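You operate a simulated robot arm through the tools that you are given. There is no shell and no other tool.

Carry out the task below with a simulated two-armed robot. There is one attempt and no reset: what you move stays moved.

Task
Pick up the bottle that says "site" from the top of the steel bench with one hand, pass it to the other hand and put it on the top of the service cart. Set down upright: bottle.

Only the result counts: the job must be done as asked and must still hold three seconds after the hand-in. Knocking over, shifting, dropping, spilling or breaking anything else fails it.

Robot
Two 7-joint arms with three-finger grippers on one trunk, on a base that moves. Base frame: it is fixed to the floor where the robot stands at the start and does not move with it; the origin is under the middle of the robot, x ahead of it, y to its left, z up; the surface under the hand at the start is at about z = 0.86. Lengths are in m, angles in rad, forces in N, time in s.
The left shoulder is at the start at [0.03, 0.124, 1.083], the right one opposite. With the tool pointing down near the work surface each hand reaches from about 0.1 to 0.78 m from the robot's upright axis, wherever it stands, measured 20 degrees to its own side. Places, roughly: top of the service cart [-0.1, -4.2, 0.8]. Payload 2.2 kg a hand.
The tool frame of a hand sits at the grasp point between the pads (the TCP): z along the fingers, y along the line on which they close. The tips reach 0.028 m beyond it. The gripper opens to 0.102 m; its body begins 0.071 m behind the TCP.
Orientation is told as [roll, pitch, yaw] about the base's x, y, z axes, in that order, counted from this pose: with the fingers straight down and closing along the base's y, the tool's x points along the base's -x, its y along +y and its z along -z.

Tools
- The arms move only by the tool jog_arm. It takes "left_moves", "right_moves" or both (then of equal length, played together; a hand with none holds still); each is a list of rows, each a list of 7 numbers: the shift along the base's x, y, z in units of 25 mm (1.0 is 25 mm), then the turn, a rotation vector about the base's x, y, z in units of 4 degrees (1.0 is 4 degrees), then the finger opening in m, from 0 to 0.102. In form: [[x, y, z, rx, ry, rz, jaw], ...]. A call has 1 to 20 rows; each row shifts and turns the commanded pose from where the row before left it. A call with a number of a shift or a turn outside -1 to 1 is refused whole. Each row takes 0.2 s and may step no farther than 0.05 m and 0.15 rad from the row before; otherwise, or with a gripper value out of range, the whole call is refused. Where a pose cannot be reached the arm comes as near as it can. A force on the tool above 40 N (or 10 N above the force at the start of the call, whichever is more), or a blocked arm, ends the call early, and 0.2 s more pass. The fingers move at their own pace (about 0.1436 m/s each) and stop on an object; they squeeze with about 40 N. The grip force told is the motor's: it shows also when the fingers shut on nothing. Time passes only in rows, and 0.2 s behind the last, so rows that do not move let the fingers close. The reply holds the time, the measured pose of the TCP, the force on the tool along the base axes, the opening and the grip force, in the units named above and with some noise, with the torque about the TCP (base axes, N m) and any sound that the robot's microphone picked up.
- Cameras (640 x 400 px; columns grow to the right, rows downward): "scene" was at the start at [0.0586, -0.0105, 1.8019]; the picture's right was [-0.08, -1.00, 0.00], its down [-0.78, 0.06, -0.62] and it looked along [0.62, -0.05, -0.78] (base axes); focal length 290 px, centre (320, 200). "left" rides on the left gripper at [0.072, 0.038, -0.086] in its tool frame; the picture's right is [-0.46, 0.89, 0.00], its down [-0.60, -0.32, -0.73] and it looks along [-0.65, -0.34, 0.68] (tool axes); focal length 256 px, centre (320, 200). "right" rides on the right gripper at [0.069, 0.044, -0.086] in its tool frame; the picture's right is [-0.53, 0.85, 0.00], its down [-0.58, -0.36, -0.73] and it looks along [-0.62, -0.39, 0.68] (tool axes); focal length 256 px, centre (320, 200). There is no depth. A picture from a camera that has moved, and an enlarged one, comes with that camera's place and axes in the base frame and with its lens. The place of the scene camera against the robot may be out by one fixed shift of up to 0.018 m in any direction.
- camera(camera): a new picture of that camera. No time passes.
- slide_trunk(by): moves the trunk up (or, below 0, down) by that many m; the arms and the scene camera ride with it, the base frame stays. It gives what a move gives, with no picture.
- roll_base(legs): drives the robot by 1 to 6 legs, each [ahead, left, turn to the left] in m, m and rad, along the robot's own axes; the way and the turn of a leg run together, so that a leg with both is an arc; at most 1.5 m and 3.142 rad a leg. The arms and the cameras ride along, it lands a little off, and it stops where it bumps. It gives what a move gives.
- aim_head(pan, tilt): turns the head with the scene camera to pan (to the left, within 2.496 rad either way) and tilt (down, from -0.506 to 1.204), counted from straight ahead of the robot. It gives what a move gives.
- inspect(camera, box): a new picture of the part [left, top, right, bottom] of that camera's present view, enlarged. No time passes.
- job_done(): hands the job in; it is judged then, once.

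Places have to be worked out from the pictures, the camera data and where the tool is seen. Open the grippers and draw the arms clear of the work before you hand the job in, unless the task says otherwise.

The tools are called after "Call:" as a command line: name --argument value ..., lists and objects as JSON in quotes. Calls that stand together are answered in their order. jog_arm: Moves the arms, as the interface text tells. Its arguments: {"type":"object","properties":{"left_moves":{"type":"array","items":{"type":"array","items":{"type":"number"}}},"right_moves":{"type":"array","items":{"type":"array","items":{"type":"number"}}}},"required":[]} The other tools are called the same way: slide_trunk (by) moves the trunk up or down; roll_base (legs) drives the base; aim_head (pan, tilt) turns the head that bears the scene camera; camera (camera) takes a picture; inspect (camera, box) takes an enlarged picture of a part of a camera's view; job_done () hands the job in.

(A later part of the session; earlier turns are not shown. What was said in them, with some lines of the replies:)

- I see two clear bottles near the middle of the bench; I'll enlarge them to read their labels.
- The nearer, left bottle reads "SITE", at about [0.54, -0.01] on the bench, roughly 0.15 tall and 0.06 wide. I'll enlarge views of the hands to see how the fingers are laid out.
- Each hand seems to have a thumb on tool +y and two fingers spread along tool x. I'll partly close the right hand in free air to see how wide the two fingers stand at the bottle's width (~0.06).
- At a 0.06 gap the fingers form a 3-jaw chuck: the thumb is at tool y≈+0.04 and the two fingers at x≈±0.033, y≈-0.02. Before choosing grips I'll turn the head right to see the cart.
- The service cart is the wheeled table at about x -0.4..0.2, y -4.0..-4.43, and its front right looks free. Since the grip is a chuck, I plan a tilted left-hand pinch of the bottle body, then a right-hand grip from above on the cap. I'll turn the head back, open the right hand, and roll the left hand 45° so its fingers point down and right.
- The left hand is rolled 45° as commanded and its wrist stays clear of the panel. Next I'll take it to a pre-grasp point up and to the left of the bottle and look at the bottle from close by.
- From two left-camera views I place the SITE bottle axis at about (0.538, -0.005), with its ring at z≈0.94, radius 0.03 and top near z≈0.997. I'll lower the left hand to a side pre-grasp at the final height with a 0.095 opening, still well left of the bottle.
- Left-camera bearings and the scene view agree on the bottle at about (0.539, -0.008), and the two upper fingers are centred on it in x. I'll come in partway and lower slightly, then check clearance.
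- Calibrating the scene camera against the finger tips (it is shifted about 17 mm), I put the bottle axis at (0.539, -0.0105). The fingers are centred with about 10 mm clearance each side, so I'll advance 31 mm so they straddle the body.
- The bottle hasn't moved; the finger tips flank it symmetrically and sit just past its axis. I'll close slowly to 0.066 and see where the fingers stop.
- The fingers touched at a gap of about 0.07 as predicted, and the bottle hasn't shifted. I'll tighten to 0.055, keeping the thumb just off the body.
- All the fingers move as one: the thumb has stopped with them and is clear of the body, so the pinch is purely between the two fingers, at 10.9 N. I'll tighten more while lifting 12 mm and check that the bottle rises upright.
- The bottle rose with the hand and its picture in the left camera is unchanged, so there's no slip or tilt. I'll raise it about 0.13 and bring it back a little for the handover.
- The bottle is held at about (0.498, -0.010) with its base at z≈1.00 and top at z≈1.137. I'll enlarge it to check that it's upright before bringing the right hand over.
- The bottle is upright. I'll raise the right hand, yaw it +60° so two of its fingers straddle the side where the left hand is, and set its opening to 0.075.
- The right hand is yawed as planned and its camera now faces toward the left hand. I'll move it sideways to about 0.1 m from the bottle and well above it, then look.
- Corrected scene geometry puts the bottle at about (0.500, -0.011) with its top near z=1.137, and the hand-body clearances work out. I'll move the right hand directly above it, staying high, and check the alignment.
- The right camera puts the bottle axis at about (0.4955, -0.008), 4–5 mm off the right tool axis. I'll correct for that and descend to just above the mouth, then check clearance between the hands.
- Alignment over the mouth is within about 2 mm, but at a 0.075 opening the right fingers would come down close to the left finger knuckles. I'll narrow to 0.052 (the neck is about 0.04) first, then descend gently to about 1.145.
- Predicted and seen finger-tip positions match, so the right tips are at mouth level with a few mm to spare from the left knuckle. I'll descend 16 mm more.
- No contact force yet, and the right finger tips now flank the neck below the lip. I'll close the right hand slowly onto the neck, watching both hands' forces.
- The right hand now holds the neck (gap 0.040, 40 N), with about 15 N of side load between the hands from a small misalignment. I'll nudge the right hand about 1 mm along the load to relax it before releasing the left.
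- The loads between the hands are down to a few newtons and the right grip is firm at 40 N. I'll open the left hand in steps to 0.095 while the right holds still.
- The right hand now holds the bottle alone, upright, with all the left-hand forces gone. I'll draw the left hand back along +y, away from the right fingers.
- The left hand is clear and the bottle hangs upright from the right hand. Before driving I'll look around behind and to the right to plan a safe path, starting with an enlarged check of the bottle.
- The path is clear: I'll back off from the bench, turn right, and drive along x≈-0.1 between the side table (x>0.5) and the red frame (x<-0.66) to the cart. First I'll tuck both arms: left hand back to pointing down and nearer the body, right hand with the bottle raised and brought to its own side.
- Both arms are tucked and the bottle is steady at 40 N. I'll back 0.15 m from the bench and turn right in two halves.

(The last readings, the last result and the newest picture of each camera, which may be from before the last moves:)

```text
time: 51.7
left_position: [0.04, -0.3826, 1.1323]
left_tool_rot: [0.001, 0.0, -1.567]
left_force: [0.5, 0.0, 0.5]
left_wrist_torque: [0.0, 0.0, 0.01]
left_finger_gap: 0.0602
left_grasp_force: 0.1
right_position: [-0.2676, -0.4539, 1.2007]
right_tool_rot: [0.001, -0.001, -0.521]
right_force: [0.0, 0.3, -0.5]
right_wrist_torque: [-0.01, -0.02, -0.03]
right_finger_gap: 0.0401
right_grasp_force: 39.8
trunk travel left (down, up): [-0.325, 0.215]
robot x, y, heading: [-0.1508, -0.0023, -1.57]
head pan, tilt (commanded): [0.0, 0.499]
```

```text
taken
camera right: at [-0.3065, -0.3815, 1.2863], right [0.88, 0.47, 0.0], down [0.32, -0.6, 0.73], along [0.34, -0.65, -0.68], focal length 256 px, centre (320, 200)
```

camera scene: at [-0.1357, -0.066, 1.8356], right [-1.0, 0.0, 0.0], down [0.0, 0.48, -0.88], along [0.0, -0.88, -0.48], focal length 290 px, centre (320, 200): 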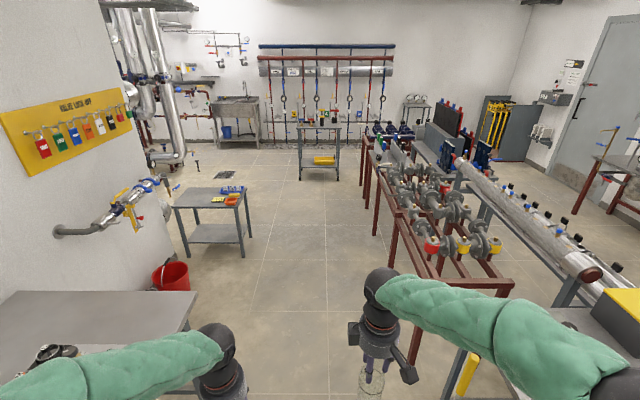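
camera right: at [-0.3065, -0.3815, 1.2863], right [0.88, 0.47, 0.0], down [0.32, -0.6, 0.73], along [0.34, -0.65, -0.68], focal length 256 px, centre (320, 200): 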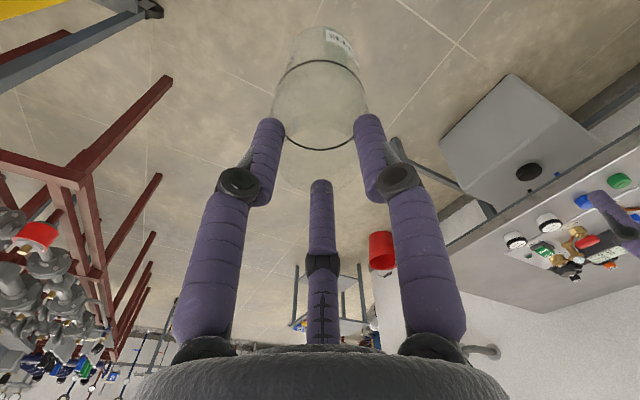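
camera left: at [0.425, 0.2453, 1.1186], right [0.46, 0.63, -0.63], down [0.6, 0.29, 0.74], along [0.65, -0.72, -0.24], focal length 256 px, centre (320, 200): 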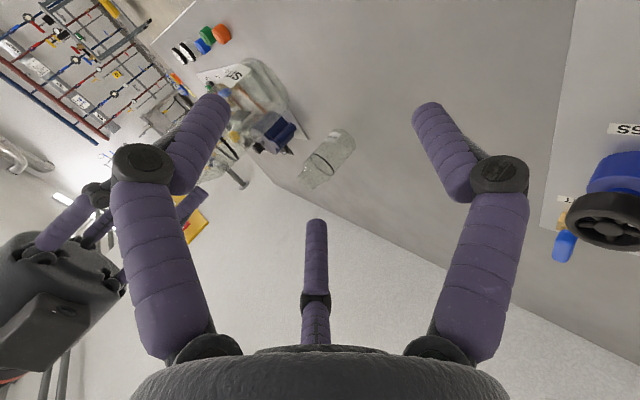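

I'm facing the cart at about (-0.15, 0). I'll drive ahead 1.0 m while easing 0.1 m left to centre in the aisle, then look again.

Call:
roll_base --legs '[[0.5, 0.1, 0], [0.6, 0, 0]]'

Call:
camera --camera "scene"

Call:
camera --camera "right"

```text
time: 57.7
left_position: [0.1474, -1.4761, 1.1329]
left_tool_rot: [-0.001, 0.001, -1.562]
left_force: [-0.3, -0.6, -0.4]
left_wrist_torque: [0.02, 0.0, 0.02]
left_finger_gap: 0.0599
left_grasp_force: 0.0
right_position: [-0.1595, -1.5489, 1.2001]
right_tool_rot: [-0.001, 0.0, -0.515]
right_force: [0.4, -0.1, -0.2]
right_wrist_torque: [0.01, -0.03, -0.03]
right_finger_gap: 0.04
right_grasp_force: 40.0
trunk travel left (down, up): [-0.325, 0.215]
robot x, y, heading: [-0.0402, -1.0927, -1.56]
head pan, tilt (commanded): [0.0, 0.499]
```

```text
taken
camera scene: at [-0.0299, -1.1609, 1.8356], right [-1.0, -0.01, 0.0], down [0.0, 0.48, -0.88], along [0.01, -0.88, -0.48], focal length 290 px, centre (320, 200)
```

scene: 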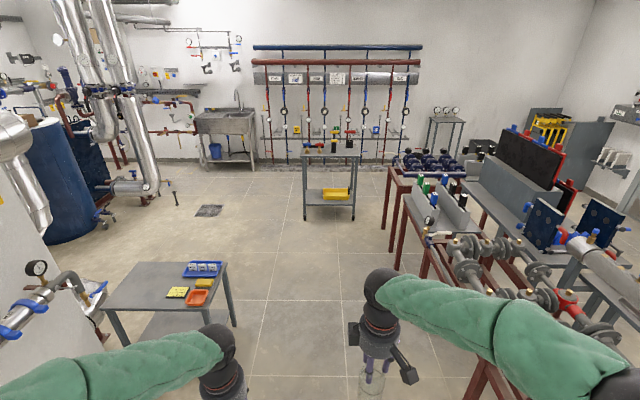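

```text
taken
camera right: at [-0.1989, -1.477, 1.2862], right [0.88, 0.47, 0.0], down [0.32, -0.6, 0.73], along [0.35, -0.64, -0.68], focal length 256 px, centre (320, 200)
```

right: 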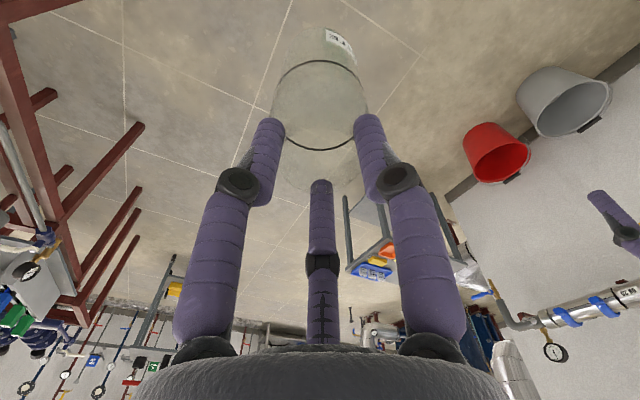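

The aisle ahead is clear on both sides. I'll drive 1.2 m further.

Call:
roll_base --legs '[[1.2, 0, -0.01]]'

Call:
camera --camera "scene"

Call:
camera --camera "right"

```text
time: 63.8
left_position: [0.1204, -2.6858, 1.1335]
left_tool_rot: [-0.001, 0.001, -1.602]
left_force: [0.0, -0.3, 0.0]
left_wrist_torque: [-0.01, 0.02, 0.02]
left_finger_gap: 0.0599
left_grasp_force: 0.1
right_position: [-0.1901, -2.7469, 1.1993]
right_tool_rot: [0.001, 0.0, -0.553]
right_force: [0.1, 0.1, -1.1]
right_wrist_torque: [0.03, -0.02, -0.02]
right_finger_gap: 0.0398
right_grasp_force: 39.5
trunk travel left (down, up): [-0.325, 0.215]
robot x, y, heading: [-0.0582, -2.2971, -1.6]
head pan, tilt (commanded): [0.0, 0.499]
```

```text
taken
camera scene: at [-0.045, -2.3632, 1.8356], right [-1.0, 0.03, 0.0], down [0.01, 0.48, -0.88], along [-0.03, -0.88, -0.48], focal length 290 px, centre (320, 200)
```

scene: 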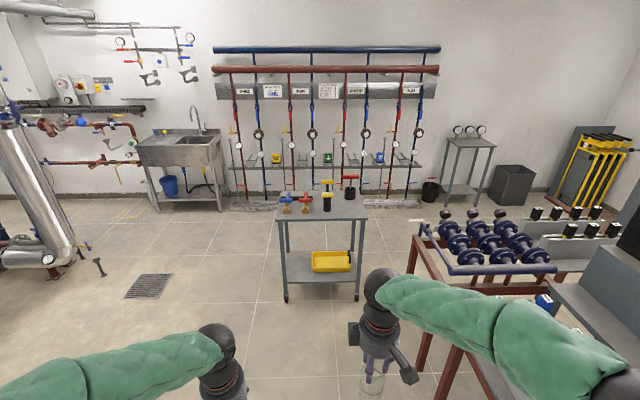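

```text
taken
camera right: at [-0.2265, -2.673, 1.2863], right [0.9, 0.44, 0.0], down [0.3, -0.61, 0.73], along [0.32, -0.66, -0.68], focal length 256 px, centre (320, 200)
```

right: 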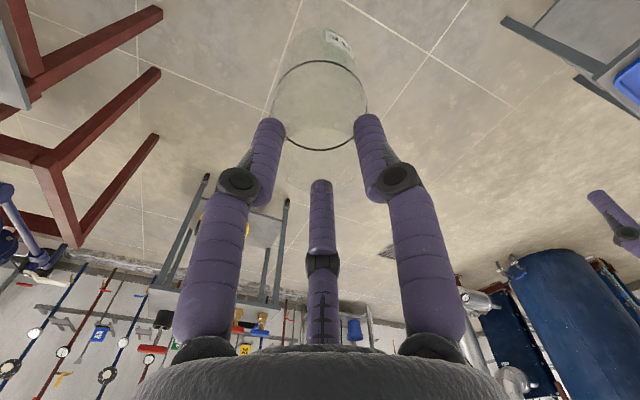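

The cart is about 1.7 m ahead. I'll enlarge it to locate its top edges and the things standing on it.

Call:
inspect --camera "scene" --box '[255, 165, 385, 245]'

```text
4.92 times, centred on (320, 205) of scene
camera zoom: at [-0.045, -2.3632, 1.8356], right [-1.0, 0.03, 0.0], down [0.01, 0.48, -0.88], along [-0.03, -0.88, -0.48], focal length 1427 px, centre (320, 175)
```

zoom: 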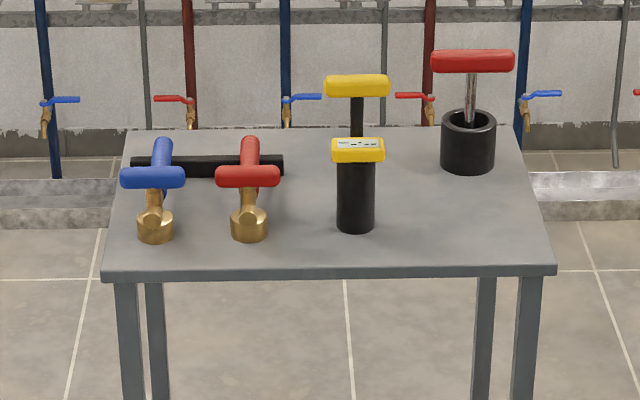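

The cart top spans x≈-0.42..0.19 and y≈-3.97..-4.39. I'll put the bottle in the free front-right area at about (-0.315, -4.07), clear of the torch at x≈-0.155 and the cup at (-0.33, -4.245); now I'll drive 0.8 m closer.

Call:
roll_base --legs '[[0.8, -0.03, 0.025]]'

Call:
aim_head --pan 0 --tilt 0.7

Call:
camera --camera "scene"

Call:
camera --camera "right"

```text
time: 68.1
left_position: [0.084, -3.4841, 1.1336]
left_tool_rot: [0.0, 0.0, -1.582]
left_force: [-0.3, 0.5, 0.1]
left_wrist_torque: [-0.01, -0.02, 0.0]
left_finger_gap: 0.0601
left_grasp_force: 0.0
right_position: [-0.2256, -3.5523, 1.2]
right_tool_rot: [-0.001, 0.0, -0.531]
right_force: [0.0, -0.3, -0.8]
right_wrist_torque: [0.01, 0.0, 0.02]
right_finger_gap: 0.0401
right_grasp_force: 39.7
trunk travel left (down, up): [-0.325, 0.215]
robot x, y, heading: [-0.1038, -3.0997, -1.58]
head pan, tilt (commanded): [0.0, 0.499]
```

```text
time: 68.8
left_position: [0.0836, -3.4846, 1.1334]
left_tool_rot: [0.001, 0.001, -1.581]
left_force: [-0.8, -0.4, -0.2]
left_wrist_torque: [0.02, 0.02, 0.02]
left_finger_gap: 0.0602
left_grasp_force: 0.0
right_position: [-0.2271, -3.5508, 1.2008]
right_tool_rot: [-0.001, 0.0, -0.532]
right_force: [-0.3, 0.0, -0.7]
right_wrist_torque: [-0.03, 0.0, -0.02]
right_finger_gap: 0.0403
right_grasp_force: 40.1
trunk travel left (down, up): [-0.325, 0.215]
robot x, y, heading: [-0.1008, -3.1008, -1.577]
head pan, tilt (commanded): [0.0, 0.7]
```

```text
taken
camera scene: at [-0.0891, -3.1585, 1.818], right [-1.0, 0.01, 0.0], down [0.01, 0.64, -0.77], along [-0.01, -0.77, -0.64], focal length 290 px, centre (320, 200)
```

scene: 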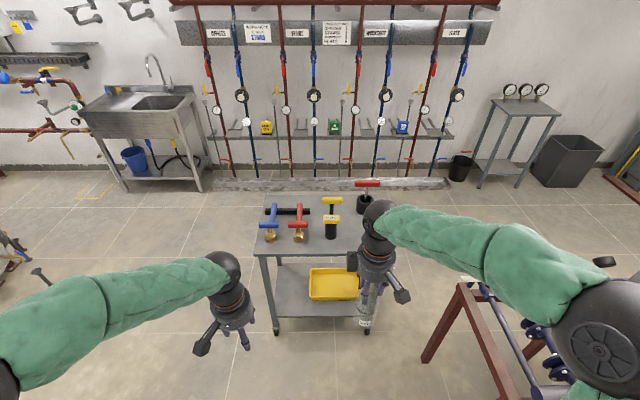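

```text
taken
camera right: at [-0.2638, -3.4781, 1.2864], right [0.89, 0.46, 0.0], down [0.31, -0.61, 0.73], along [0.33, -0.65, -0.68], focal length 256 px, centre (320, 200)
```

right: 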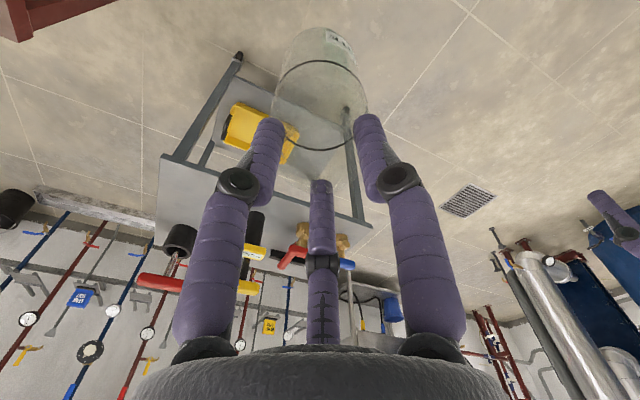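

Call:
inspect --camera "scene" --box '[240, 170, 400, 270]'

Call:
inspect --camera "right" --box '[120, 60, 420, 300]'

```text
4.00 times, centred on (320, 220) of scene
camera zoom: at [-0.0891, -3.1585, 1.818], right [-1.0, 0.01, 0.0], down [0.01, 0.64, -0.77], along [-0.01, -0.77, -0.64], focal length 1159 px, centre (320, 120)
```

zoom: 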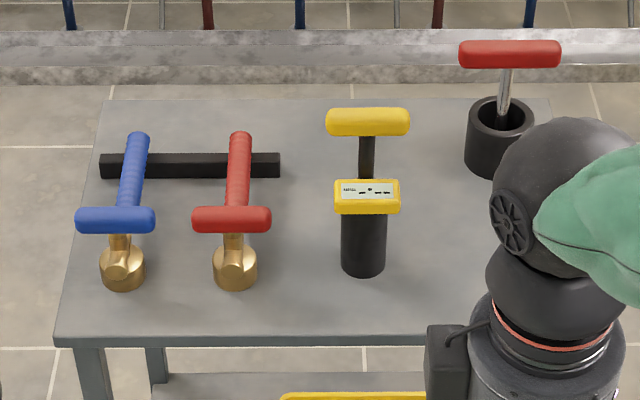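

```text
1.67 times, centred on (270, 180) of right
camera zoom: at [-0.2638, -3.4781, 1.2864], right [0.89, 0.46, 0.0], down [0.31, -0.61, 0.73], along [0.33, -0.65, -0.68], focal length 427 px, centre (403, 233)
```

zoom: 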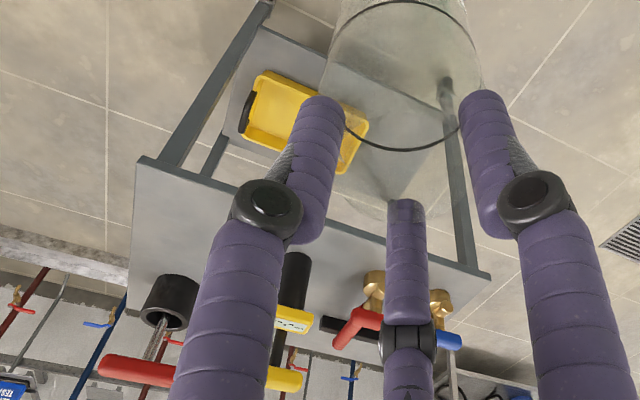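

I'll tilt the head fully down to see how far the robot's base extends before getting nearer to the cart.

Call:
aim_head --pan 0 --tilt 1.2

Call:
camera --camera "scene"

```text
time: 69.7
left_position: [0.0819, -3.4841, 1.1322]
left_tool_rot: [0.0, 0.0, -1.58]
left_force: [-0.1, -0.4, -0.3]
left_wrist_torque: [0.06, 0.02, 0.01]
left_finger_gap: 0.0601
left_grasp_force: 0.1
right_position: [-0.2263, -3.551, 1.2005]
right_tool_rot: [0.001, 0.001, -0.532]
right_force: [0.5, -1.3, -0.2]
right_wrist_torque: [0.01, -0.01, 0.0]
right_finger_gap: 0.0404
right_grasp_force: 39.8
trunk travel left (down, up): [-0.325, 0.215]
robot x, y, heading: [-0.1038, -3.1, -1.578]
head pan, tilt (commanded): [0.0, 1.201]
```

```text
taken
camera scene: at [-0.0889, -3.1298, 1.782], right [-1.0, 0.01, 0.0], down [0.01, 0.93, -0.36], along [0.0, -0.36, -0.93], focal length 290 px, centre (320, 200)
```

scene: 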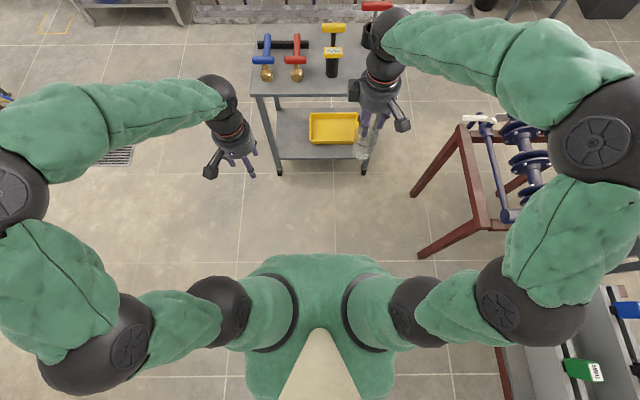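

The base stays within about 0.35 m of the robot's axis, and the right elbow rides well above the pipe frame. I'll drive 0.35 m ahead and 0.03 m right, leaving a safe gap to the cart.

Call:
roll_base --legs '[[0.35, -0.03, 0.007]]'

Call:
aim_head --pan -0.1 --tilt 0.95

Call:
camera --camera "scene"

Call:
camera --camera "right"

```text
time: 72.0
left_position: [0.0574, -3.8289, 1.1326]
left_tool_rot: [0.0, -0.001, -1.567]
left_force: [0.6, 1.1, 0.9]
left_wrist_torque: [0.05, 0.04, -0.01]
left_finger_gap: 0.0601
left_grasp_force: 0.1
right_position: [-0.2507, -3.8986, 1.1999]
right_tool_rot: [0.001, 0.001, -0.522]
right_force: [0.8, -0.6, -0.7]
right_wrist_torque: [0.01, 0.04, -0.01]
right_finger_gap: 0.0401
right_grasp_force: 39.8
trunk travel left (down, up): [-0.325, 0.215]
robot x, y, heading: [-0.1313, -3.4448, -1.567]
head pan, tilt (commanded): [0.0, 1.201]
```

```text
time: 72.8
left_position: [0.0573, -3.8279, 1.1328]
left_tool_rot: [0.0, 0.0, -1.567]
left_force: [-0.3, 0.1, 0.3]
left_wrist_torque: [-0.02, -0.02, 0.01]
left_finger_gap: 0.0599
left_grasp_force: 0.0
right_position: [-0.2509, -3.8991, 1.201]
right_tool_rot: [0.0, 0.0, -0.522]
right_force: [0.4, 0.5, -0.4]
right_wrist_torque: [-0.01, 0.01, 0.01]
right_finger_gap: 0.0402
right_grasp_force: 40.1
trunk travel left (down, up): [-0.325, 0.215]
robot x, y, heading: [-0.1302, -3.4454, -1.568]
head pan, tilt (commanded): [-0.099, 0.949]
```

```text
taken
camera scene: at [-0.126, -3.4919, 1.7981], right [-1.0, 0.1, 0.0], down [0.08, 0.81, -0.58], along [-0.06, -0.58, -0.81], focal length 290 px, centre (320, 200)
```

scene: 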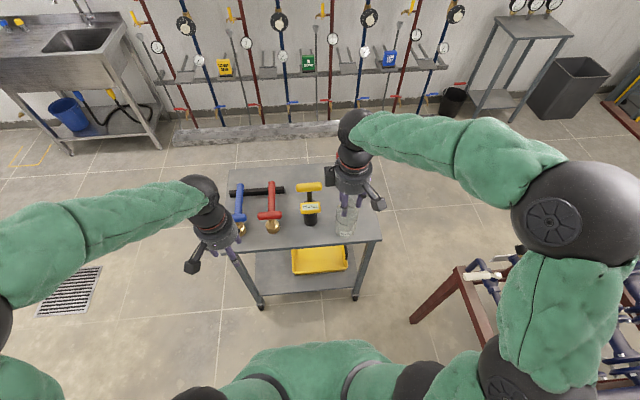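

```text
taken
camera right: at [-0.2899, -3.8259, 1.2865], right [0.88, 0.47, 0.0], down [0.32, -0.6, 0.73], along [0.34, -0.65, -0.68], focal length 256 px, centre (320, 200)
```

right: 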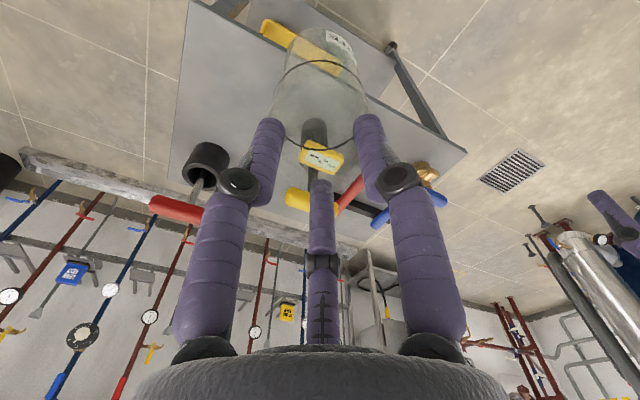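

The cart's front edge is at y≈-3.985 and its right edge at x≈-0.42, so my target for the bottle is (-0.315, -4.085). I'll carry it there at the present height, with its base about 0.25 above the cart.

Call:
jog_arm --right_moves '[[-0.2, -0.5, 0, 0, 0, 0, 0.03], [-0.3, -0.9, 0, 0, 0, 0, 0.03], [-0.32, -0.95, 0, 0, 0, 0, 0.03], [-0.32, -0.95, 0, 0, 0, 0, 0.03], [-0.32, -0.95, 0, 0, 0, 0, 0.03], [-0.32, -0.95, 0, 0, 0, 0, 0.03], [-0.32, -0.95, 0, 0, 0, 0, 0.03], [-0.3, -0.8, 0, 0, 0, 0, 0.03], [-0.16, -0.49, 0, 0, 0, 0, 0.03], [0, 0, 0, 0, 0, 0, 0.03]]'

Call:
camera --camera "scene"

Call:
camera --camera "right"

Call:
camera --camera "left"

```text
time: 75.0
left_position: [0.057, -3.8289, 1.133]
left_tool_rot: [0.0, 0.0, -1.566]
left_force: [0.3, 0.3, 0.0]
left_wrist_torque: [-0.01, -0.01, -0.02]
left_finger_gap: 0.0602
left_grasp_force: 0.1
right_position: [-0.3148, -4.085, 1.201]
right_tool_rot: [-0.001, 0.0, -0.523]
right_force: [0.1, -0.4, 0.0]
right_wrist_torque: [-0.02, 0.01, 0.03]
right_finger_gap: 0.0402
right_grasp_force: 40.3
trunk travel left (down, up): [-0.325, 0.215]
robot x, y, heading: [-0.132, -3.4439, -1.57]
head pan, tilt (commanded): [-0.099, 0.949]
```

```text
taken
camera scene: at [-0.1262, -3.4921, 1.7982], right [-1.0, 0.1, 0.0], down [0.08, 0.81, -0.58], along [-0.06, -0.58, -0.81], focal length 290 px, centre (320, 200)
```

scene: 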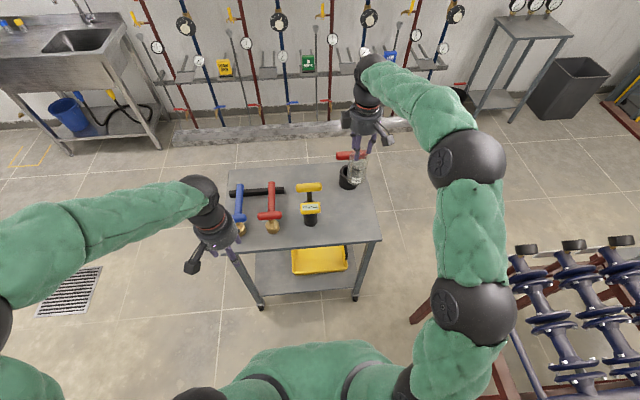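

```text
taken
camera right: at [-0.3535, -4.013, 1.2865], right [0.88, 0.47, 0.0], down [0.32, -0.6, 0.73], along [0.34, -0.65, -0.68], focal length 256 px, centre (320, 200)
```

right: 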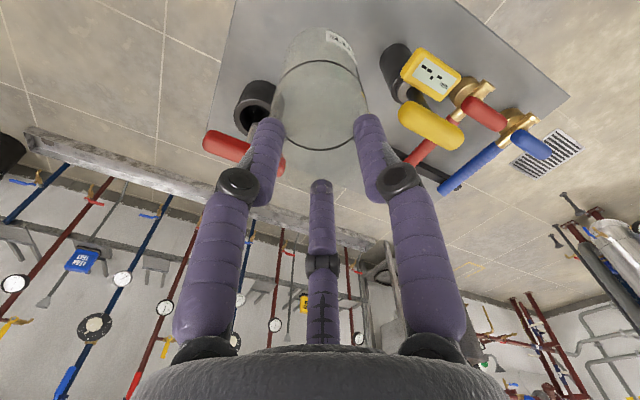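

```text
taken
camera left: at [0.0937, -3.7564, 1.22], right [0.89, -0.46, 0.0], down [-0.32, -0.6, 0.73], along [-0.34, -0.65, -0.68], focal length 256 px, centre (320, 200)
```

left: 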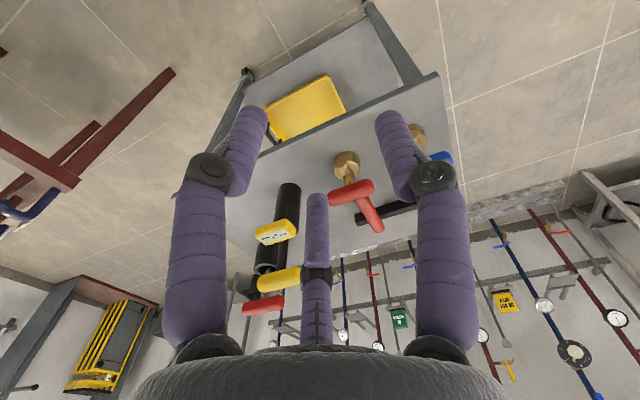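

The spot below the bottle is bare cart top, with the cup and torch well to the sides. I'll lower until the bottle's base is roughly 4 cm above the top, then check.

Call:
jog_arm --right_moves '[[0, 0, -0.4, 0, 0, 0, 0.03], [0, 0, -0.8, 0, 0, 0, 0.03], [0, 0, -0.8, 0, 0, 0, 0.03], [0, 0, -0.8, 0, 0, 0, 0.03], [0, 0, -0.8, 0, 0, 0, 0.03], [0, 0, -0.8, 0, 0, 0, 0.03], [0, 0, -0.8, 0, 0, 0, 0.03], [0, 0, -0.8, 0, 0, 0, 0.03], [0, 0, -0.8, 0, 0, 0, 0.03], [0, 0, -0.8, 0, 0, 0, 0.03], [0, 0, -0.6, 0, 0, 0, 0.03], [0, 0, -0.3, 0, 0, 0, 0.03], [0, 0, 0, 0, 0, 0, 0.03]]'

Call:
inspect --camera "scene" --box '[280, 120, 420, 260]'

Call:
camera --camera "right"

Call:
camera --camera "left"

```text
time: 77.8
left_position: [0.0569, -3.8282, 1.1341]
left_tool_rot: [0.001, 0.0, -1.568]
left_force: [-0.1, 0.0, -0.2]
left_wrist_torque: [0.01, 0.01, 0.02]
left_finger_gap: 0.06
left_grasp_force: 0.1
right_position: [-0.3156, -4.0851, 0.987]
right_tool_rot: [0.0, 0.001, -0.523]
right_force: [0.3, 0.0, -0.3]
right_wrist_torque: [0.0, -0.02, -0.01]
right_finger_gap: 0.0403
right_grasp_force: 39.6
trunk travel left (down, up): [-0.325, 0.215]
robot x, y, heading: [-0.1317, -3.4409, -1.57]
head pan, tilt (commanded): [-0.099, 0.949]
```

```text
2.86 times, centred on (350, 190) of scene
camera zoom: at [-0.1261, -3.4925, 1.7982], right [-1.0, 0.1, 0.0], down [0.08, 0.81, -0.58], along [-0.06, -0.58, -0.81], focal length 828 px, centre (234, 229)
```

zoom: 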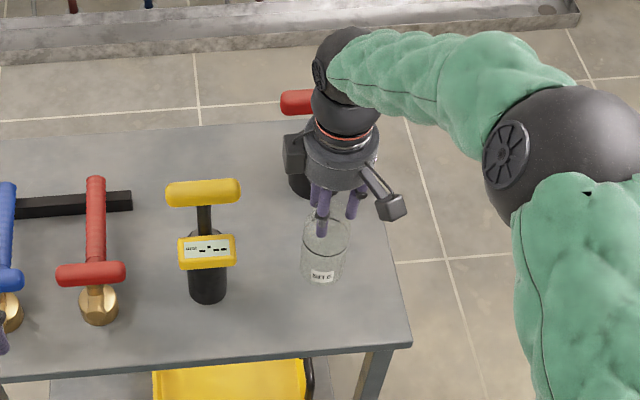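

```text
taken
camera right: at [-0.3542, -4.0127, 1.073], right [0.88, 0.47, 0.0], down [0.32, -0.6, 0.73], along [0.34, -0.65, -0.68], focal length 256 px, centre (320, 200)
```

right: 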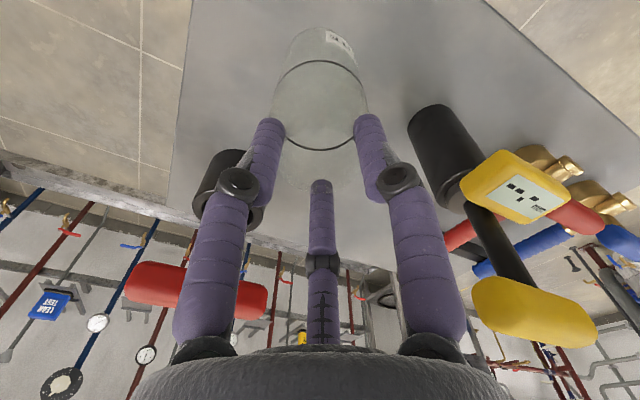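

```text
taken
camera left: at [0.0938, -3.7567, 1.2199], right [0.89, -0.46, 0.0], down [-0.32, -0.6, 0.73], along [-0.34, -0.65, -0.68], focal length 256 px, centre (320, 200)
```

left: 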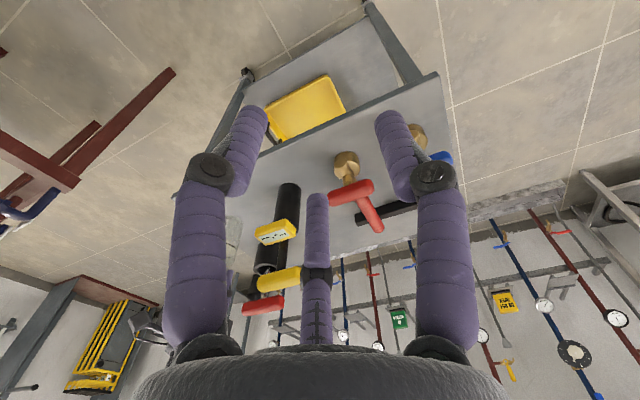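

The bottle hangs about 4 cm over the free front-right area with good clearance. I'll go down slowly, first 28 mm and then in 2 mm steps until I feel contact.

Call:
jog_arm --right_moves '[[0, 0, -0.16, 0, 0, 0, 0.03], [0, 0, -0.16, 0, 0, 0, 0.03], [0, 0, -0.16, 0, 0, 0, 0.03], [0, 0, -0.16, 0, 0, 0, 0.03], [0, 0, -0.16, 0, 0, 0, 0.03], [0, 0, -0.16, 0, 0, 0, 0.03], [0, 0, -0.16, 0, 0, 0, 0.03], [0, 0, 0, 0, 0, 0, 0.03]]'

Call:
jog_arm --right_moves '[[0, 0, -0.06, 0, 0, 0, 0.03], [0, 0, -0.06, 0, 0, 0, 0.03], [0, 0, -0.06, 0, 0, 0, 0.03], [0, 0, 0, 0, 0, 0, 0.03]]'

```text
time: 79.6
left_position: [0.0562, -3.8284, 1.1325]
left_tool_rot: [0.0, 0.001, -1.567]
left_force: [0.6, -0.4, 0.8]
left_wrist_torque: [-0.01, -0.01, 0.03]
left_finger_gap: 0.0599
left_grasp_force: 0.0
right_position: [-0.3151, -4.0848, 0.9588]
right_tool_rot: [0.0, -0.001, -0.521]
right_force: [0.2, -1.0, -0.8]
right_wrist_torque: [-0.02, 0.01, 0.03]
right_finger_gap: 0.0403
right_grasp_force: 40.5
trunk travel left (down, up): [-0.325, 0.215]
robot x, y, heading: [-0.1305, -3.4444, -1.565]
head pan, tilt (commanded): [-0.099, 0.949]
```

```text
time: 80.6
left_position: [0.0568, -3.828, 1.1331]
left_tool_rot: [0.001, -0.001, -1.567]
left_force: [0.1, -0.3, 0.0]
left_wrist_torque: [-0.01, 0.02, 0.03]
left_finger_gap: 0.0599
left_grasp_force: 0.1
right_position: [-0.3153, -4.0851, 0.9549]
right_tool_rot: [0.0, 0.0, -0.522]
right_force: [0.5, -0.2, -1.3]
right_wrist_torque: [-0.03, 0.05, 0.01]
right_finger_gap: 0.0401
right_grasp_force: 40.0
trunk travel left (down, up): [-0.325, 0.215]
robot x, y, heading: [-0.1369, -3.4452, -1.566]
head pan, tilt (commanded): [-0.099, 0.949]
```

No contact yet at TCP z≈0.955. I'll continue down in 1.5 mm steps, watching the vertical force.

Call:
jog_arm --right_moves '[[0, 0, -0.06, 0, 0, 0, 0.03], [0, 0, -0.06, 0, 0, 0, 0.03], [0, 0, -0.06, 0, 0, 0, 0.03], [0, 0, 0, 0, 0, 0, 0.03]]'

Call:
inspect --camera "scene" --box '[310, 180, 390, 240]'

```text
time: 81.6
left_position: [0.0571, -3.8276, 1.1329]
left_tool_rot: [0.0, 0.001, -1.568]
left_force: [0.8, 0.6, 0.4]
left_wrist_torque: [0.01, 0.0, 0.02]
left_finger_gap: 0.0599
left_grasp_force: 0.1
right_position: [-0.3156, -4.0841, 0.9512]
right_tool_rot: [0.0, -0.002, -0.522]
right_force: [-0.4, 0.6, -0.4]
right_wrist_torque: [-0.01, 0.01, 0.0]
right_finger_gap: 0.0399
right_grasp_force: 39.9
trunk travel left (down, up): [-0.325, 0.215]
robot x, y, heading: [-0.1311, -3.4433, -1.566]
head pan, tilt (commanded): [-0.099, 0.949]
```

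```text
6.67 times, centred on (350, 210) of scene
camera zoom: at [-0.1261, -3.4926, 1.7982], right [-1.0, 0.1, 0.0], down [0.08, 0.81, -0.58], along [-0.06, -0.58, -0.81], focal length 1932 px, centre (120, 133)
```

zoom: 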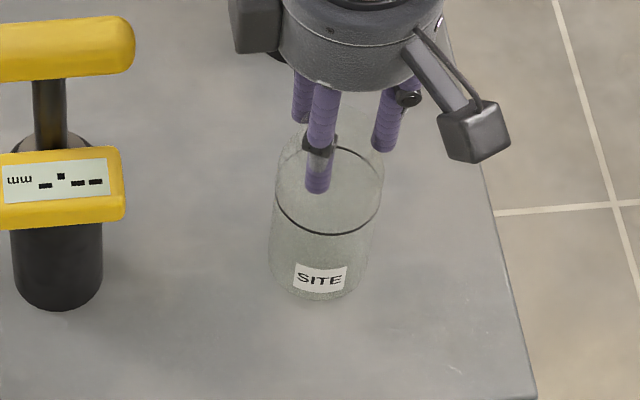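

Call:
jog_arm --right_moves '[[0, 0, -0.06, 0, 0, 0, 0.03], [0, 0, -0.06, 0, 0, 0, 0.03], [0, 0, 0, 0, 0, 0, 0.03]]'

```text
time: 82.4
left_position: [0.0559, -3.8284, 1.1325]
left_tool_rot: [0.001, 0.001, -1.566]
left_force: [-0.6, -0.9, -0.6]
left_wrist_torque: [-0.02, -0.01, 0.02]
left_finger_gap: 0.0599
left_grasp_force: 0.2
right_position: [-0.3161, -4.0844, 0.9469]
right_tool_rot: [-0.001, 0.001, -0.522]
right_force: [-0.1, -0.5, -0.8]
right_wrist_torque: [-0.01, 0.0, -0.04]
right_finger_gap: 0.0399
right_grasp_force: 39.9
trunk travel left (down, up): [-0.325, 0.215]
robot x, y, heading: [-0.1312, -3.4447, -1.57]
head pan, tilt (commanded): [-0.099, 0.949]
```

Still free of contact at z≈0.947. I'll keep stepping down gently.

Call:
jog_arm --right_moves '[[0, 0, -0.06, 0, 0, 0, 0.03], [0, 0, -0.06, 0, 0, 0, 0.03], [0, 0, 0, 0, 0, 0, 0.03]]'

Call:
jog_arm --right_moves '[[0, 0, -0.06, 0, 0, 0, 0.03], [0, 0, -0.06, 0, 0, 0, 0.03], [0, 0, 0, 0, 0, 0, 0.03]]'

```text
time: 83.2
left_position: [0.0574, -3.8277, 1.1334]
left_tool_rot: [0.001, 0.0, -1.567]
left_force: [0.6, 0.9, -0.4]
left_wrist_torque: [0.01, 0.01, -0.02]
left_finger_gap: 0.0596
left_grasp_force: 0.2
right_position: [-0.3153, -4.0848, 0.9453]
right_tool_rot: [0.0, 0.001, -0.522]
right_force: [0.3, 0.7, 5.3]
right_wrist_torque: [0.23, -0.08, 0.03]
right_finger_gap: 0.04
right_grasp_force: 40.0
trunk travel left (down, up): [-0.325, 0.215]
robot x, y, heading: [-0.1299, -3.4458, -1.566]
head pan, tilt (commanded): [-0.099, 0.949]
```

```text
time: 84.0
left_position: [0.057, -3.8254, 1.1339]
left_tool_rot: [-0.001, -0.001, -1.567]
left_force: [-0.3, -0.1, -0.3]
left_wrist_torque: [-0.01, -0.03, -0.03]
left_finger_gap: 0.0598
left_grasp_force: 0.1
right_position: [-0.3166, -4.0851, 0.9452]
right_tool_rot: [-0.004, -0.003, -0.522]
right_force: [0.2, 2.7, 23.0]
right_wrist_torque: [0.44, -0.17, 0.04]
right_finger_gap: 0.0403
right_grasp_force: 39.8
trunk travel left (down, up): [-0.325, 0.215]
robot x, y, heading: [-0.1321, -3.4463, -1.566]
head pan, tilt (commanded): [-0.099, 0.949]
```

The base touched down at TCP z≈0.945, and the last steps pressed it to 23 N. I'll ease up about 2 mm to relax the load before releasing.

Call:
jog_arm --right_moves '[[0, 0, 0.06, 0, 0, 0, 0.03], [0, 0, 0.03, 0, 0, 0, 0.03], [0, 0, 0, 0, 0, 0, 0.03]]'

Call:
inspect --camera "scene" --box '[310, 180, 390, 240]'

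Call:
camera --camera "right"

```text
time: 84.8
left_position: [0.0573, -3.8276, 1.1333]
left_tool_rot: [0.0, -0.002, -1.568]
left_force: [-0.3, 0.9, 0.6]
left_wrist_torque: [0.0, 0.03, 0.01]
left_finger_gap: 0.0599
left_grasp_force: 0.0
right_position: [-0.3151, -4.0863, 0.945]
right_tool_rot: [-0.003, -0.001, -0.523]
right_force: [0.4, -4.9, 17.5]
right_wrist_torque: [-0.54, -0.04, -0.02]
right_finger_gap: 0.0399
right_grasp_force: 39.7
trunk travel left (down, up): [-0.325, 0.215]
robot x, y, heading: [-0.131, -3.4445, -1.568]
head pan, tilt (commanded): [-0.099, 0.949]
```

```text
6.67 times, centred on (350, 210) of scene
camera zoom: at [-0.1255, -3.4913, 1.7982], right [-1.0, 0.1, 0.0], down [0.08, 0.81, -0.58], along [-0.06, -0.58, -0.81], focal length 1932 px, centre (120, 133)
```

zoom: 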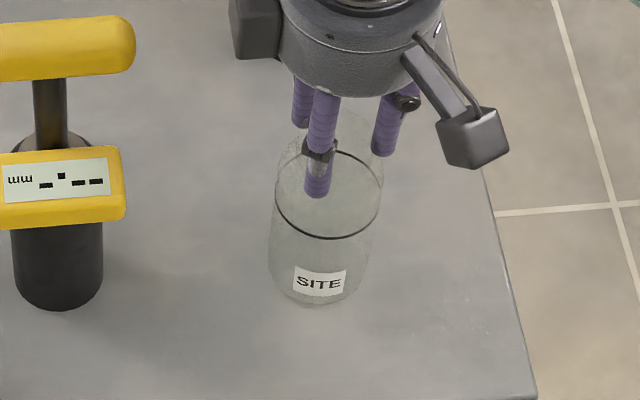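

```text
taken
camera right: at [-0.3542, -4.0126, 1.0313], right [0.88, 0.47, 0.0], down [0.32, -0.6, 0.73], along [0.34, -0.65, -0.68], focal length 256 px, centre (320, 200)
```

right: 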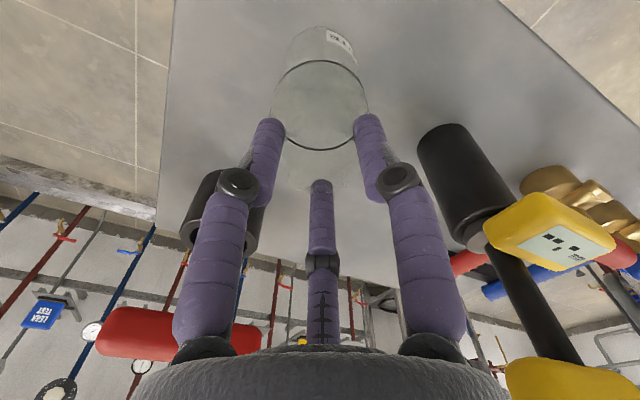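

Call:
jog_arm --right_moves '[[0, 0, 0.04, 0, 0, 0, 0.03], [0, 0, 0, 0, 0, 0, 0.03]]'

```text
time: 85.4
left_position: [0.0579, -3.8283, 1.1332]
left_tool_rot: [0.0, 0.0, -1.568]
left_force: [0.1, -0.1, -0.5]
left_wrist_torque: [0.01, 0.0, 0.01]
left_finger_gap: 0.0601
left_grasp_force: 0.0
right_position: [-0.3143, -4.0859, 0.9457]
right_tool_rot: [0.001, -0.001, -0.521]
right_force: [-1.6, -4.5, 12.9]
right_wrist_torque: [-0.57, 0.15, 0.02]
right_finger_gap: 0.0401
right_grasp_force: 40.0
trunk travel left (down, up): [-0.325, 0.215]
robot x, y, heading: [-0.1272, -3.4453, -1.573]
head pan, tilt (commanded): [-0.099, 0.949]
```

Call:
jog_arm --right_moves '[[0, 0, 0.05, 0, 0, 0, 0.03], [0, 0, 0, 0, 0, 0, 0.03]]'

```text
time: 86.0
left_position: [0.0581, -3.8288, 1.1324]
left_tool_rot: [0.0, 0.0, -1.568]
left_force: [0.7, 0.4, 0.6]
left_wrist_torque: [0.01, -0.03, 0.02]
left_finger_gap: 0.06
left_grasp_force: 0.0
right_position: [-0.316, -4.0831, 0.9442]
right_tool_rot: [0.001, 0.002, -0.52]
right_force: [-1.5, -1.9, 7.4]
right_wrist_torque: [-0.26, 0.05, 0.02]
right_finger_gap: 0.04
right_grasp_force: 39.9
trunk travel left (down, up): [-0.325, 0.215]
robot x, y, heading: [-0.1296, -3.4461, -1.569]
head pan, tilt (commanded): [-0.099, 0.949]
```

Call:
jog_arm --right_moves '[[0, 0, 0.035, 0, 0, 0, 0.03], [0, 0, 0, 0, 0, 0, 0.03]]'

```text
time: 86.6
left_position: [0.0568, -3.8285, 1.1341]
left_tool_rot: [0.0, 0.0, -1.568]
left_force: [-1.1, -0.6, 0.3]
left_wrist_torque: [0.0, 0.0, 0.01]
left_finger_gap: 0.06
left_grasp_force: 0.1
right_position: [-0.3153, -4.084, 0.9462]
right_tool_rot: [0.003, 0.002, -0.521]
right_force: [0.5, 0.0, -0.5]
right_wrist_torque: [0.05, 0.02, -0.02]
right_finger_gap: 0.04
right_grasp_force: 39.9
trunk travel left (down, up): [-0.325, 0.215]
robot x, y, heading: [-0.1303, -3.4428, -1.567]
head pan, tilt (commanded): [-0.099, 0.949]
```

The load is now essentially zero, so the base sits right at the surface. I'll lower half a millimetre to seat it and open the fingers slowly to 0.06.

Call:
jog_arm --right_moves '[[0, 0, -0.02, 0, 0, 0, 0.03], [0, 0, 0, 0, 0, 0, 0.034], [0, 0, 0, 0, 0, 0, 0.038], [0, 0, 0, 0, 0, 0, 0.04], [0, 0, 0, 0, 0, 0, 0.042], [0, 0, 0, 0, 0, 0, 0.045], [0, 0, 0, 0, 0, 0, 0.05], [0, 0, 0, 0, 0, 0, 0.056], [0, 0, 0, 0, 0, 0, 0.062], [0, 0, 0, 0, 0, 0, 0.062]]'

Call:
inspect --camera "scene" --box '[310, 180, 390, 240]'

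Call:
camera --camera "right"

```text
time: 88.8
left_position: [0.0579, -3.8278, 1.133]
left_tool_rot: [0.0, 0.001, -1.568]
left_force: [-0.4, 0.3, -0.2]
left_wrist_torque: [0.02, -0.01, -0.01]
left_finger_gap: 0.0598
left_grasp_force: 0.0
right_position: [-0.3153, -4.0847, 0.9463]
right_tool_rot: [0.0, 0.0, -0.523]
right_force: [0.2, 0.2, 0.2]
right_wrist_torque: [-0.04, -0.02, 0.0]
right_finger_gap: 0.0619
right_grasp_force: 0.1
trunk travel left (down, up): [-0.325, 0.215]
robot x, y, heading: [-0.1329, -3.4519, -1.566]
head pan, tilt (commanded): [-0.099, 0.949]
```

```text
6.67 times, centred on (350, 210) of scene
camera zoom: at [-0.1261, -3.4925, 1.7982], right [-1.0, 0.1, 0.0], down [0.08, 0.81, -0.58], along [-0.06, -0.58, -0.81], focal length 1932 px, centre (120, 133)
```

zoom: 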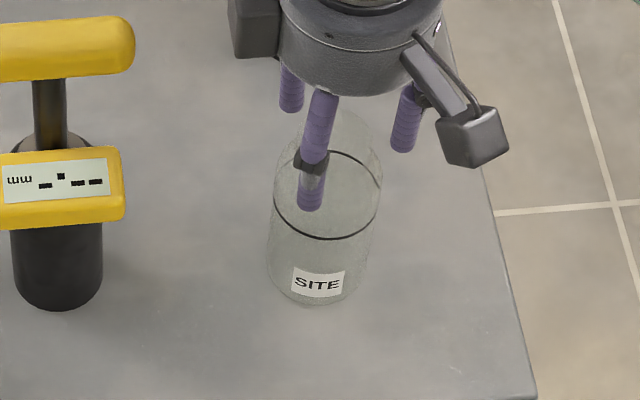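

```text
taken
camera right: at [-0.3539, -4.0124, 1.0328], right [0.88, 0.47, 0.0], down [0.32, -0.6, 0.73], along [0.34, -0.65, -0.68], focal length 256 px, centre (320, 200)
```

right: 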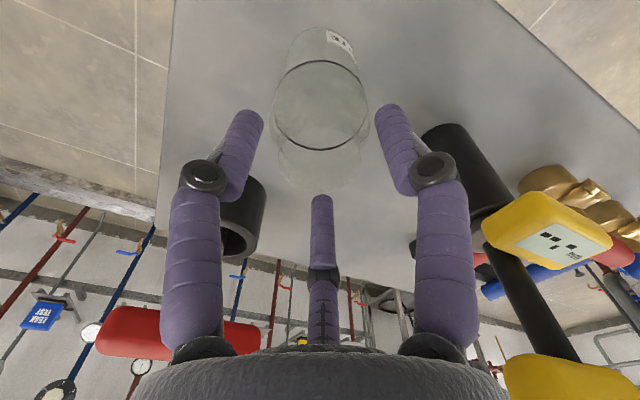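

The bottle stands on its own with the fingers clear all round. I'll lift the hand straight up.

Call:
jog_arm --right_moves '[[0, 0, 0.2, 0, 0, 0, 0.062], [0, 0, 0.4, 0, 0, 0, 0.062], [0, 0, 0.6, 0, 0, 0, 0.062], [0, 0, 0.8, 0, 0, 0, 0.062], [0, 0, 0.8, 0, 0, 0, 0.062], [0, 0, 0.8, 0, 0, 0, 0.062], [0, 0, 0.8, 0, 0, 0, 0.062], [0, 0, 0.8, 0, 0, 0, 0.062], [0, 0, 0.8, 0, 0, 0, 0.062], [0, 0, 0.8, 0, 0, 0, 0.062], [0, 0, 0.8, 0, 0, 0, 0.062], [0, 0, 0.8, 0, 0, 0, 0.062], [0, 0, 0, 0, 0, 0, 0.08]]'

Call:
camera --camera "scene"

Call:
camera --camera "right"

```text
time: 91.6
left_position: [0.0567, -3.8282, 1.1331]
left_tool_rot: [0.0, 0.0, -1.568]
left_force: [0.8, 0.0, -0.2]
left_wrist_torque: [-0.04, 0.01, 0.01]
left_finger_gap: 0.0598
left_grasp_force: 0.0
right_position: [-0.315, -4.0863, 1.156]
right_tool_rot: [0.001, 0.0, -0.52]
right_force: [0.2, -0.6, 0.1]
right_wrist_torque: [0.0, -0.03, 0.01]
right_finger_gap: 0.08
right_grasp_force: 0.1
trunk travel left (down, up): [-0.325, 0.215]
robot x, y, heading: [-0.1303, -3.4443, -1.564]
head pan, tilt (commanded): [-0.099, 0.949]
```

```text
taken
camera scene: at [-0.1262, -3.4928, 1.7981], right [-1.0, 0.1, 0.0], down [0.08, 0.81, -0.58], along [-0.06, -0.58, -0.81], focal length 290 px, centre (320, 200)
```

scene: 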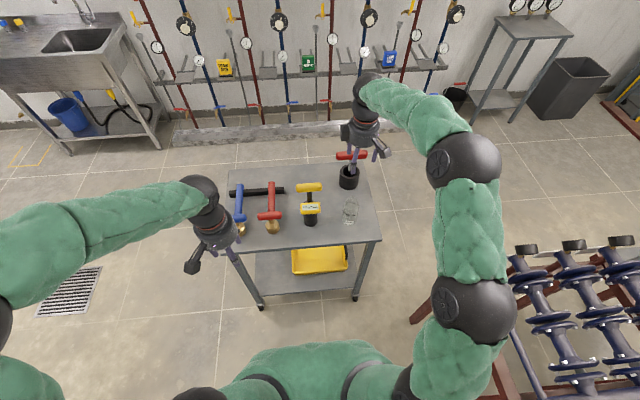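

```text
taken
camera right: at [-0.3542, -4.0128, 1.2432], right [0.88, 0.47, 0.0], down [0.32, -0.6, 0.73], along [0.34, -0.65, -0.68], focal length 256 px, centre (320, 200)
```

right: 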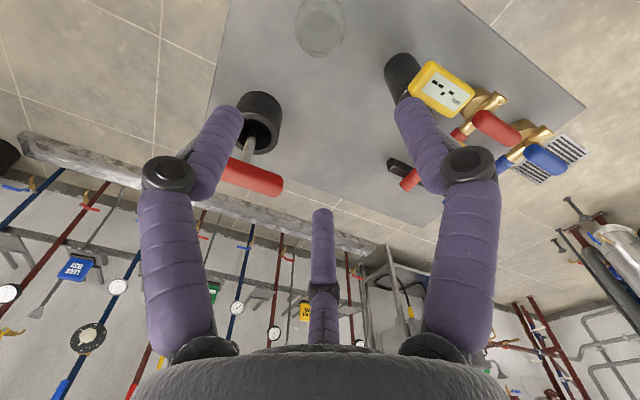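

The bottle stands upright on the cart and nothing else has moved. I'll draw the right hand back toward the robot and open both grippers fully.

Call:
jog_arm --right_moves '[[0.1, 0.5, 0.3, 0, 0, 0, 0.09], [0.2, 0.9, 0.3, 0, 0, 0, 0.102], [0.2, 0.9, 0.2, 0, 0, 0, 0.102], [0.2, 0.9, 0, 0, 0, 0, 0.102], [0.2, 0.9, 0, 0, 0, 0, 0.102], [0.2, 0.9, 0, 0, 0, 0, 0.102], [0.2, 0.9, 0, 0, 0, 0, 0.102], [0.2, 0.9, 0, 0, 0, 0, 0.102], [0, 0.5, 0, 0, 0, 0, 0.102], [0, 0, 0, 0, 0, 0, 0.102]]' --left_moves '[[0, 0, 0, 0, 0, 0, 0.07], [0, 0, 0, 0, 0, 0, 0.08], [0, 0, 0, 0, 0, 0, 0.09], [0, 0, 0, 0, 0, 0, 0.102], [0, 0, 0, 0, 0, 0, 0.102], [0, 0, 0, 0, 0, 0, 0.102], [0, 0, 0, 0, 0, 0, 0.102], [0, 0, 0, 0, 0, 0, 0.102], [0, 0, 0, 0, 0, 0, 0.102], [0, 0, 0, 0, 0, 0, 0.102]]'

Call:
roll_base --legs '[[-0.25, 0, 0]]'

Call:
camera --camera "scene"

Call:
inspect --camera "scene" --box '[220, 100, 400, 220]'

```text
time: 93.8
left_position: [0.0573, -3.8282, 1.133]
left_tool_rot: [0.0, 0.0, -1.568]
left_force: [0.0, -0.3, 0.3]
left_wrist_torque: [0.02, -0.03, 0.0]
left_finger_gap: 0.1017
left_grasp_force: 0.1
right_position: [-0.2781, -3.9027, 1.1765]
right_tool_rot: [0.001, 0.0, -0.522]
right_force: [0.8, -0.8, -0.5]
right_wrist_torque: [-0.01, 0.02, -0.02]
right_finger_gap: 0.1022
right_grasp_force: 0.0
trunk travel left (down, up): [-0.325, 0.215]
robot x, y, heading: [-0.1332, -3.4417, -1.567]
head pan, tilt (commanded): [-0.099, 0.949]
```

```text
time: 95.6
left_position: [0.0554, -3.58, 1.1333]
left_tool_rot: [0.001, -0.002, -1.57]
left_force: [0.3, 0.7, 0.7]
left_wrist_torque: [-0.03, 0.0, 0.0]
left_finger_gap: 0.102
left_grasp_force: 0.2
right_position: [-0.28, -3.6548, 1.1782]
right_tool_rot: [0.001, 0.002, -0.525]
right_force: [0.3, 0.6, 0.6]
right_wrist_torque: [-0.04, 0.02, -0.06]
right_finger_gap: 0.1018
right_grasp_force: 0.0
trunk travel left (down, up): [-0.325, 0.215]
robot x, y, heading: [-0.1319, -3.1952, -1.566]
head pan, tilt (commanded): [-0.099, 0.949]
```

```text
taken
camera scene: at [-0.1265, -3.2433, 1.7982], right [-0.99, 0.1, 0.0], down [0.08, 0.81, -0.58], along [-0.06, -0.58, -0.81], focal length 290 px, centre (320, 200)
```

scene: 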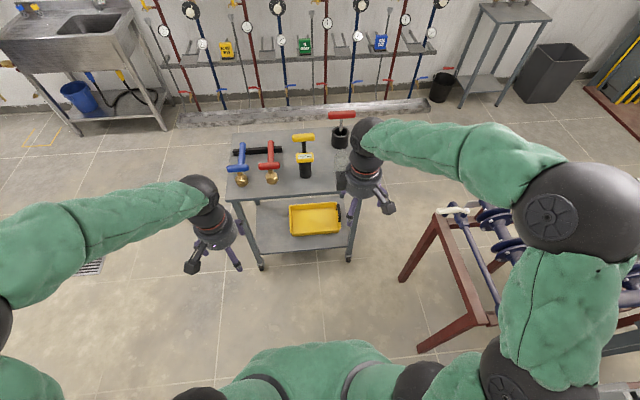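

```text
3.33 times, centred on (310, 160) of scene
camera zoom: at [-0.1265, -3.2433, 1.7982], right [-0.99, 0.1, 0.0], down [0.08, 0.81, -0.58], along [-0.06, -0.58, -0.81], focal length 966 px, centre (353, 333)
```

zoom: 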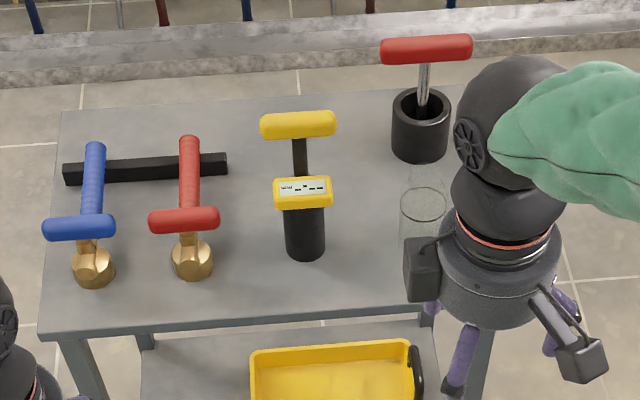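

The items on the cart look just as they were; the bottle is partly hidden behind the wrist. I'll check it with the hand cameras before handing in.

Call:
camera --camera "right"

Call:
camera --camera "left"

```text
taken
camera right: at [-0.318, -3.5815, 1.2631], right [0.89, 0.46, 0.0], down [0.32, -0.6, 0.73], along [0.34, -0.65, -0.68], focal length 256 px, centre (320, 200)
```

right: 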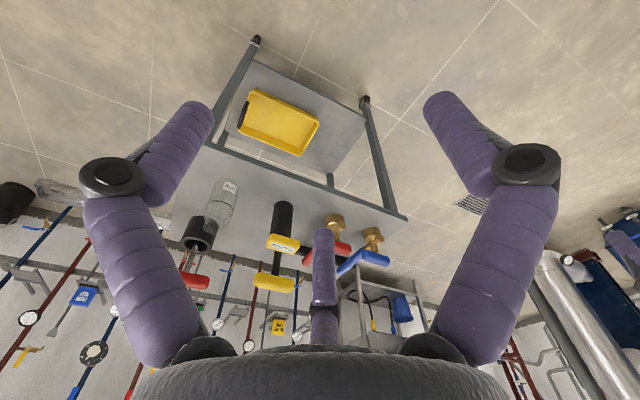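

```text
taken
camera left: at [0.0925, -3.5088, 1.2202], right [0.89, -0.47, 0.0], down [-0.32, -0.6, 0.73], along [-0.34, -0.65, -0.68], focal length 256 px, centre (320, 200)
```

left: 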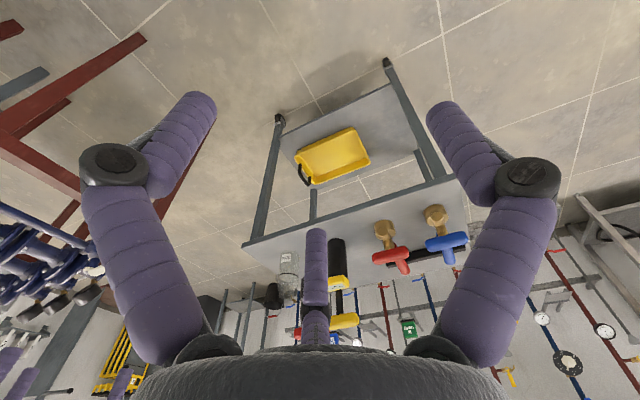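

Both hand cameras show the SITE bottle standing upright on the cart top, with everything around it undisturbed. Both grippers are open and empty and the arms are clear, so I'm handing the job in.

Call:
job_done

```text
The job is handed in.
```

The bottle marked "SITE" is standing upright near the front-right corner of the service cart's top, and I've handed the job in.

- **Pick-up:** the left hand lifted it off the steel bench by its body.
- **Pass:** the left hand gave it to the right hand in mid-air. The right hand took it by the neck before the left let go.
- **Set-down:** the right hand lowered it until the base touched the cart, pressing to about 23 N at most, then eased off and let go.

In the last pictures, taken after I lifted the hand away and backed the robot off, the bottle stood steady. The other things on the cart looked unmoved, and I felt no bumps while driving. Both grippers are open and both arms are clear of the cart.
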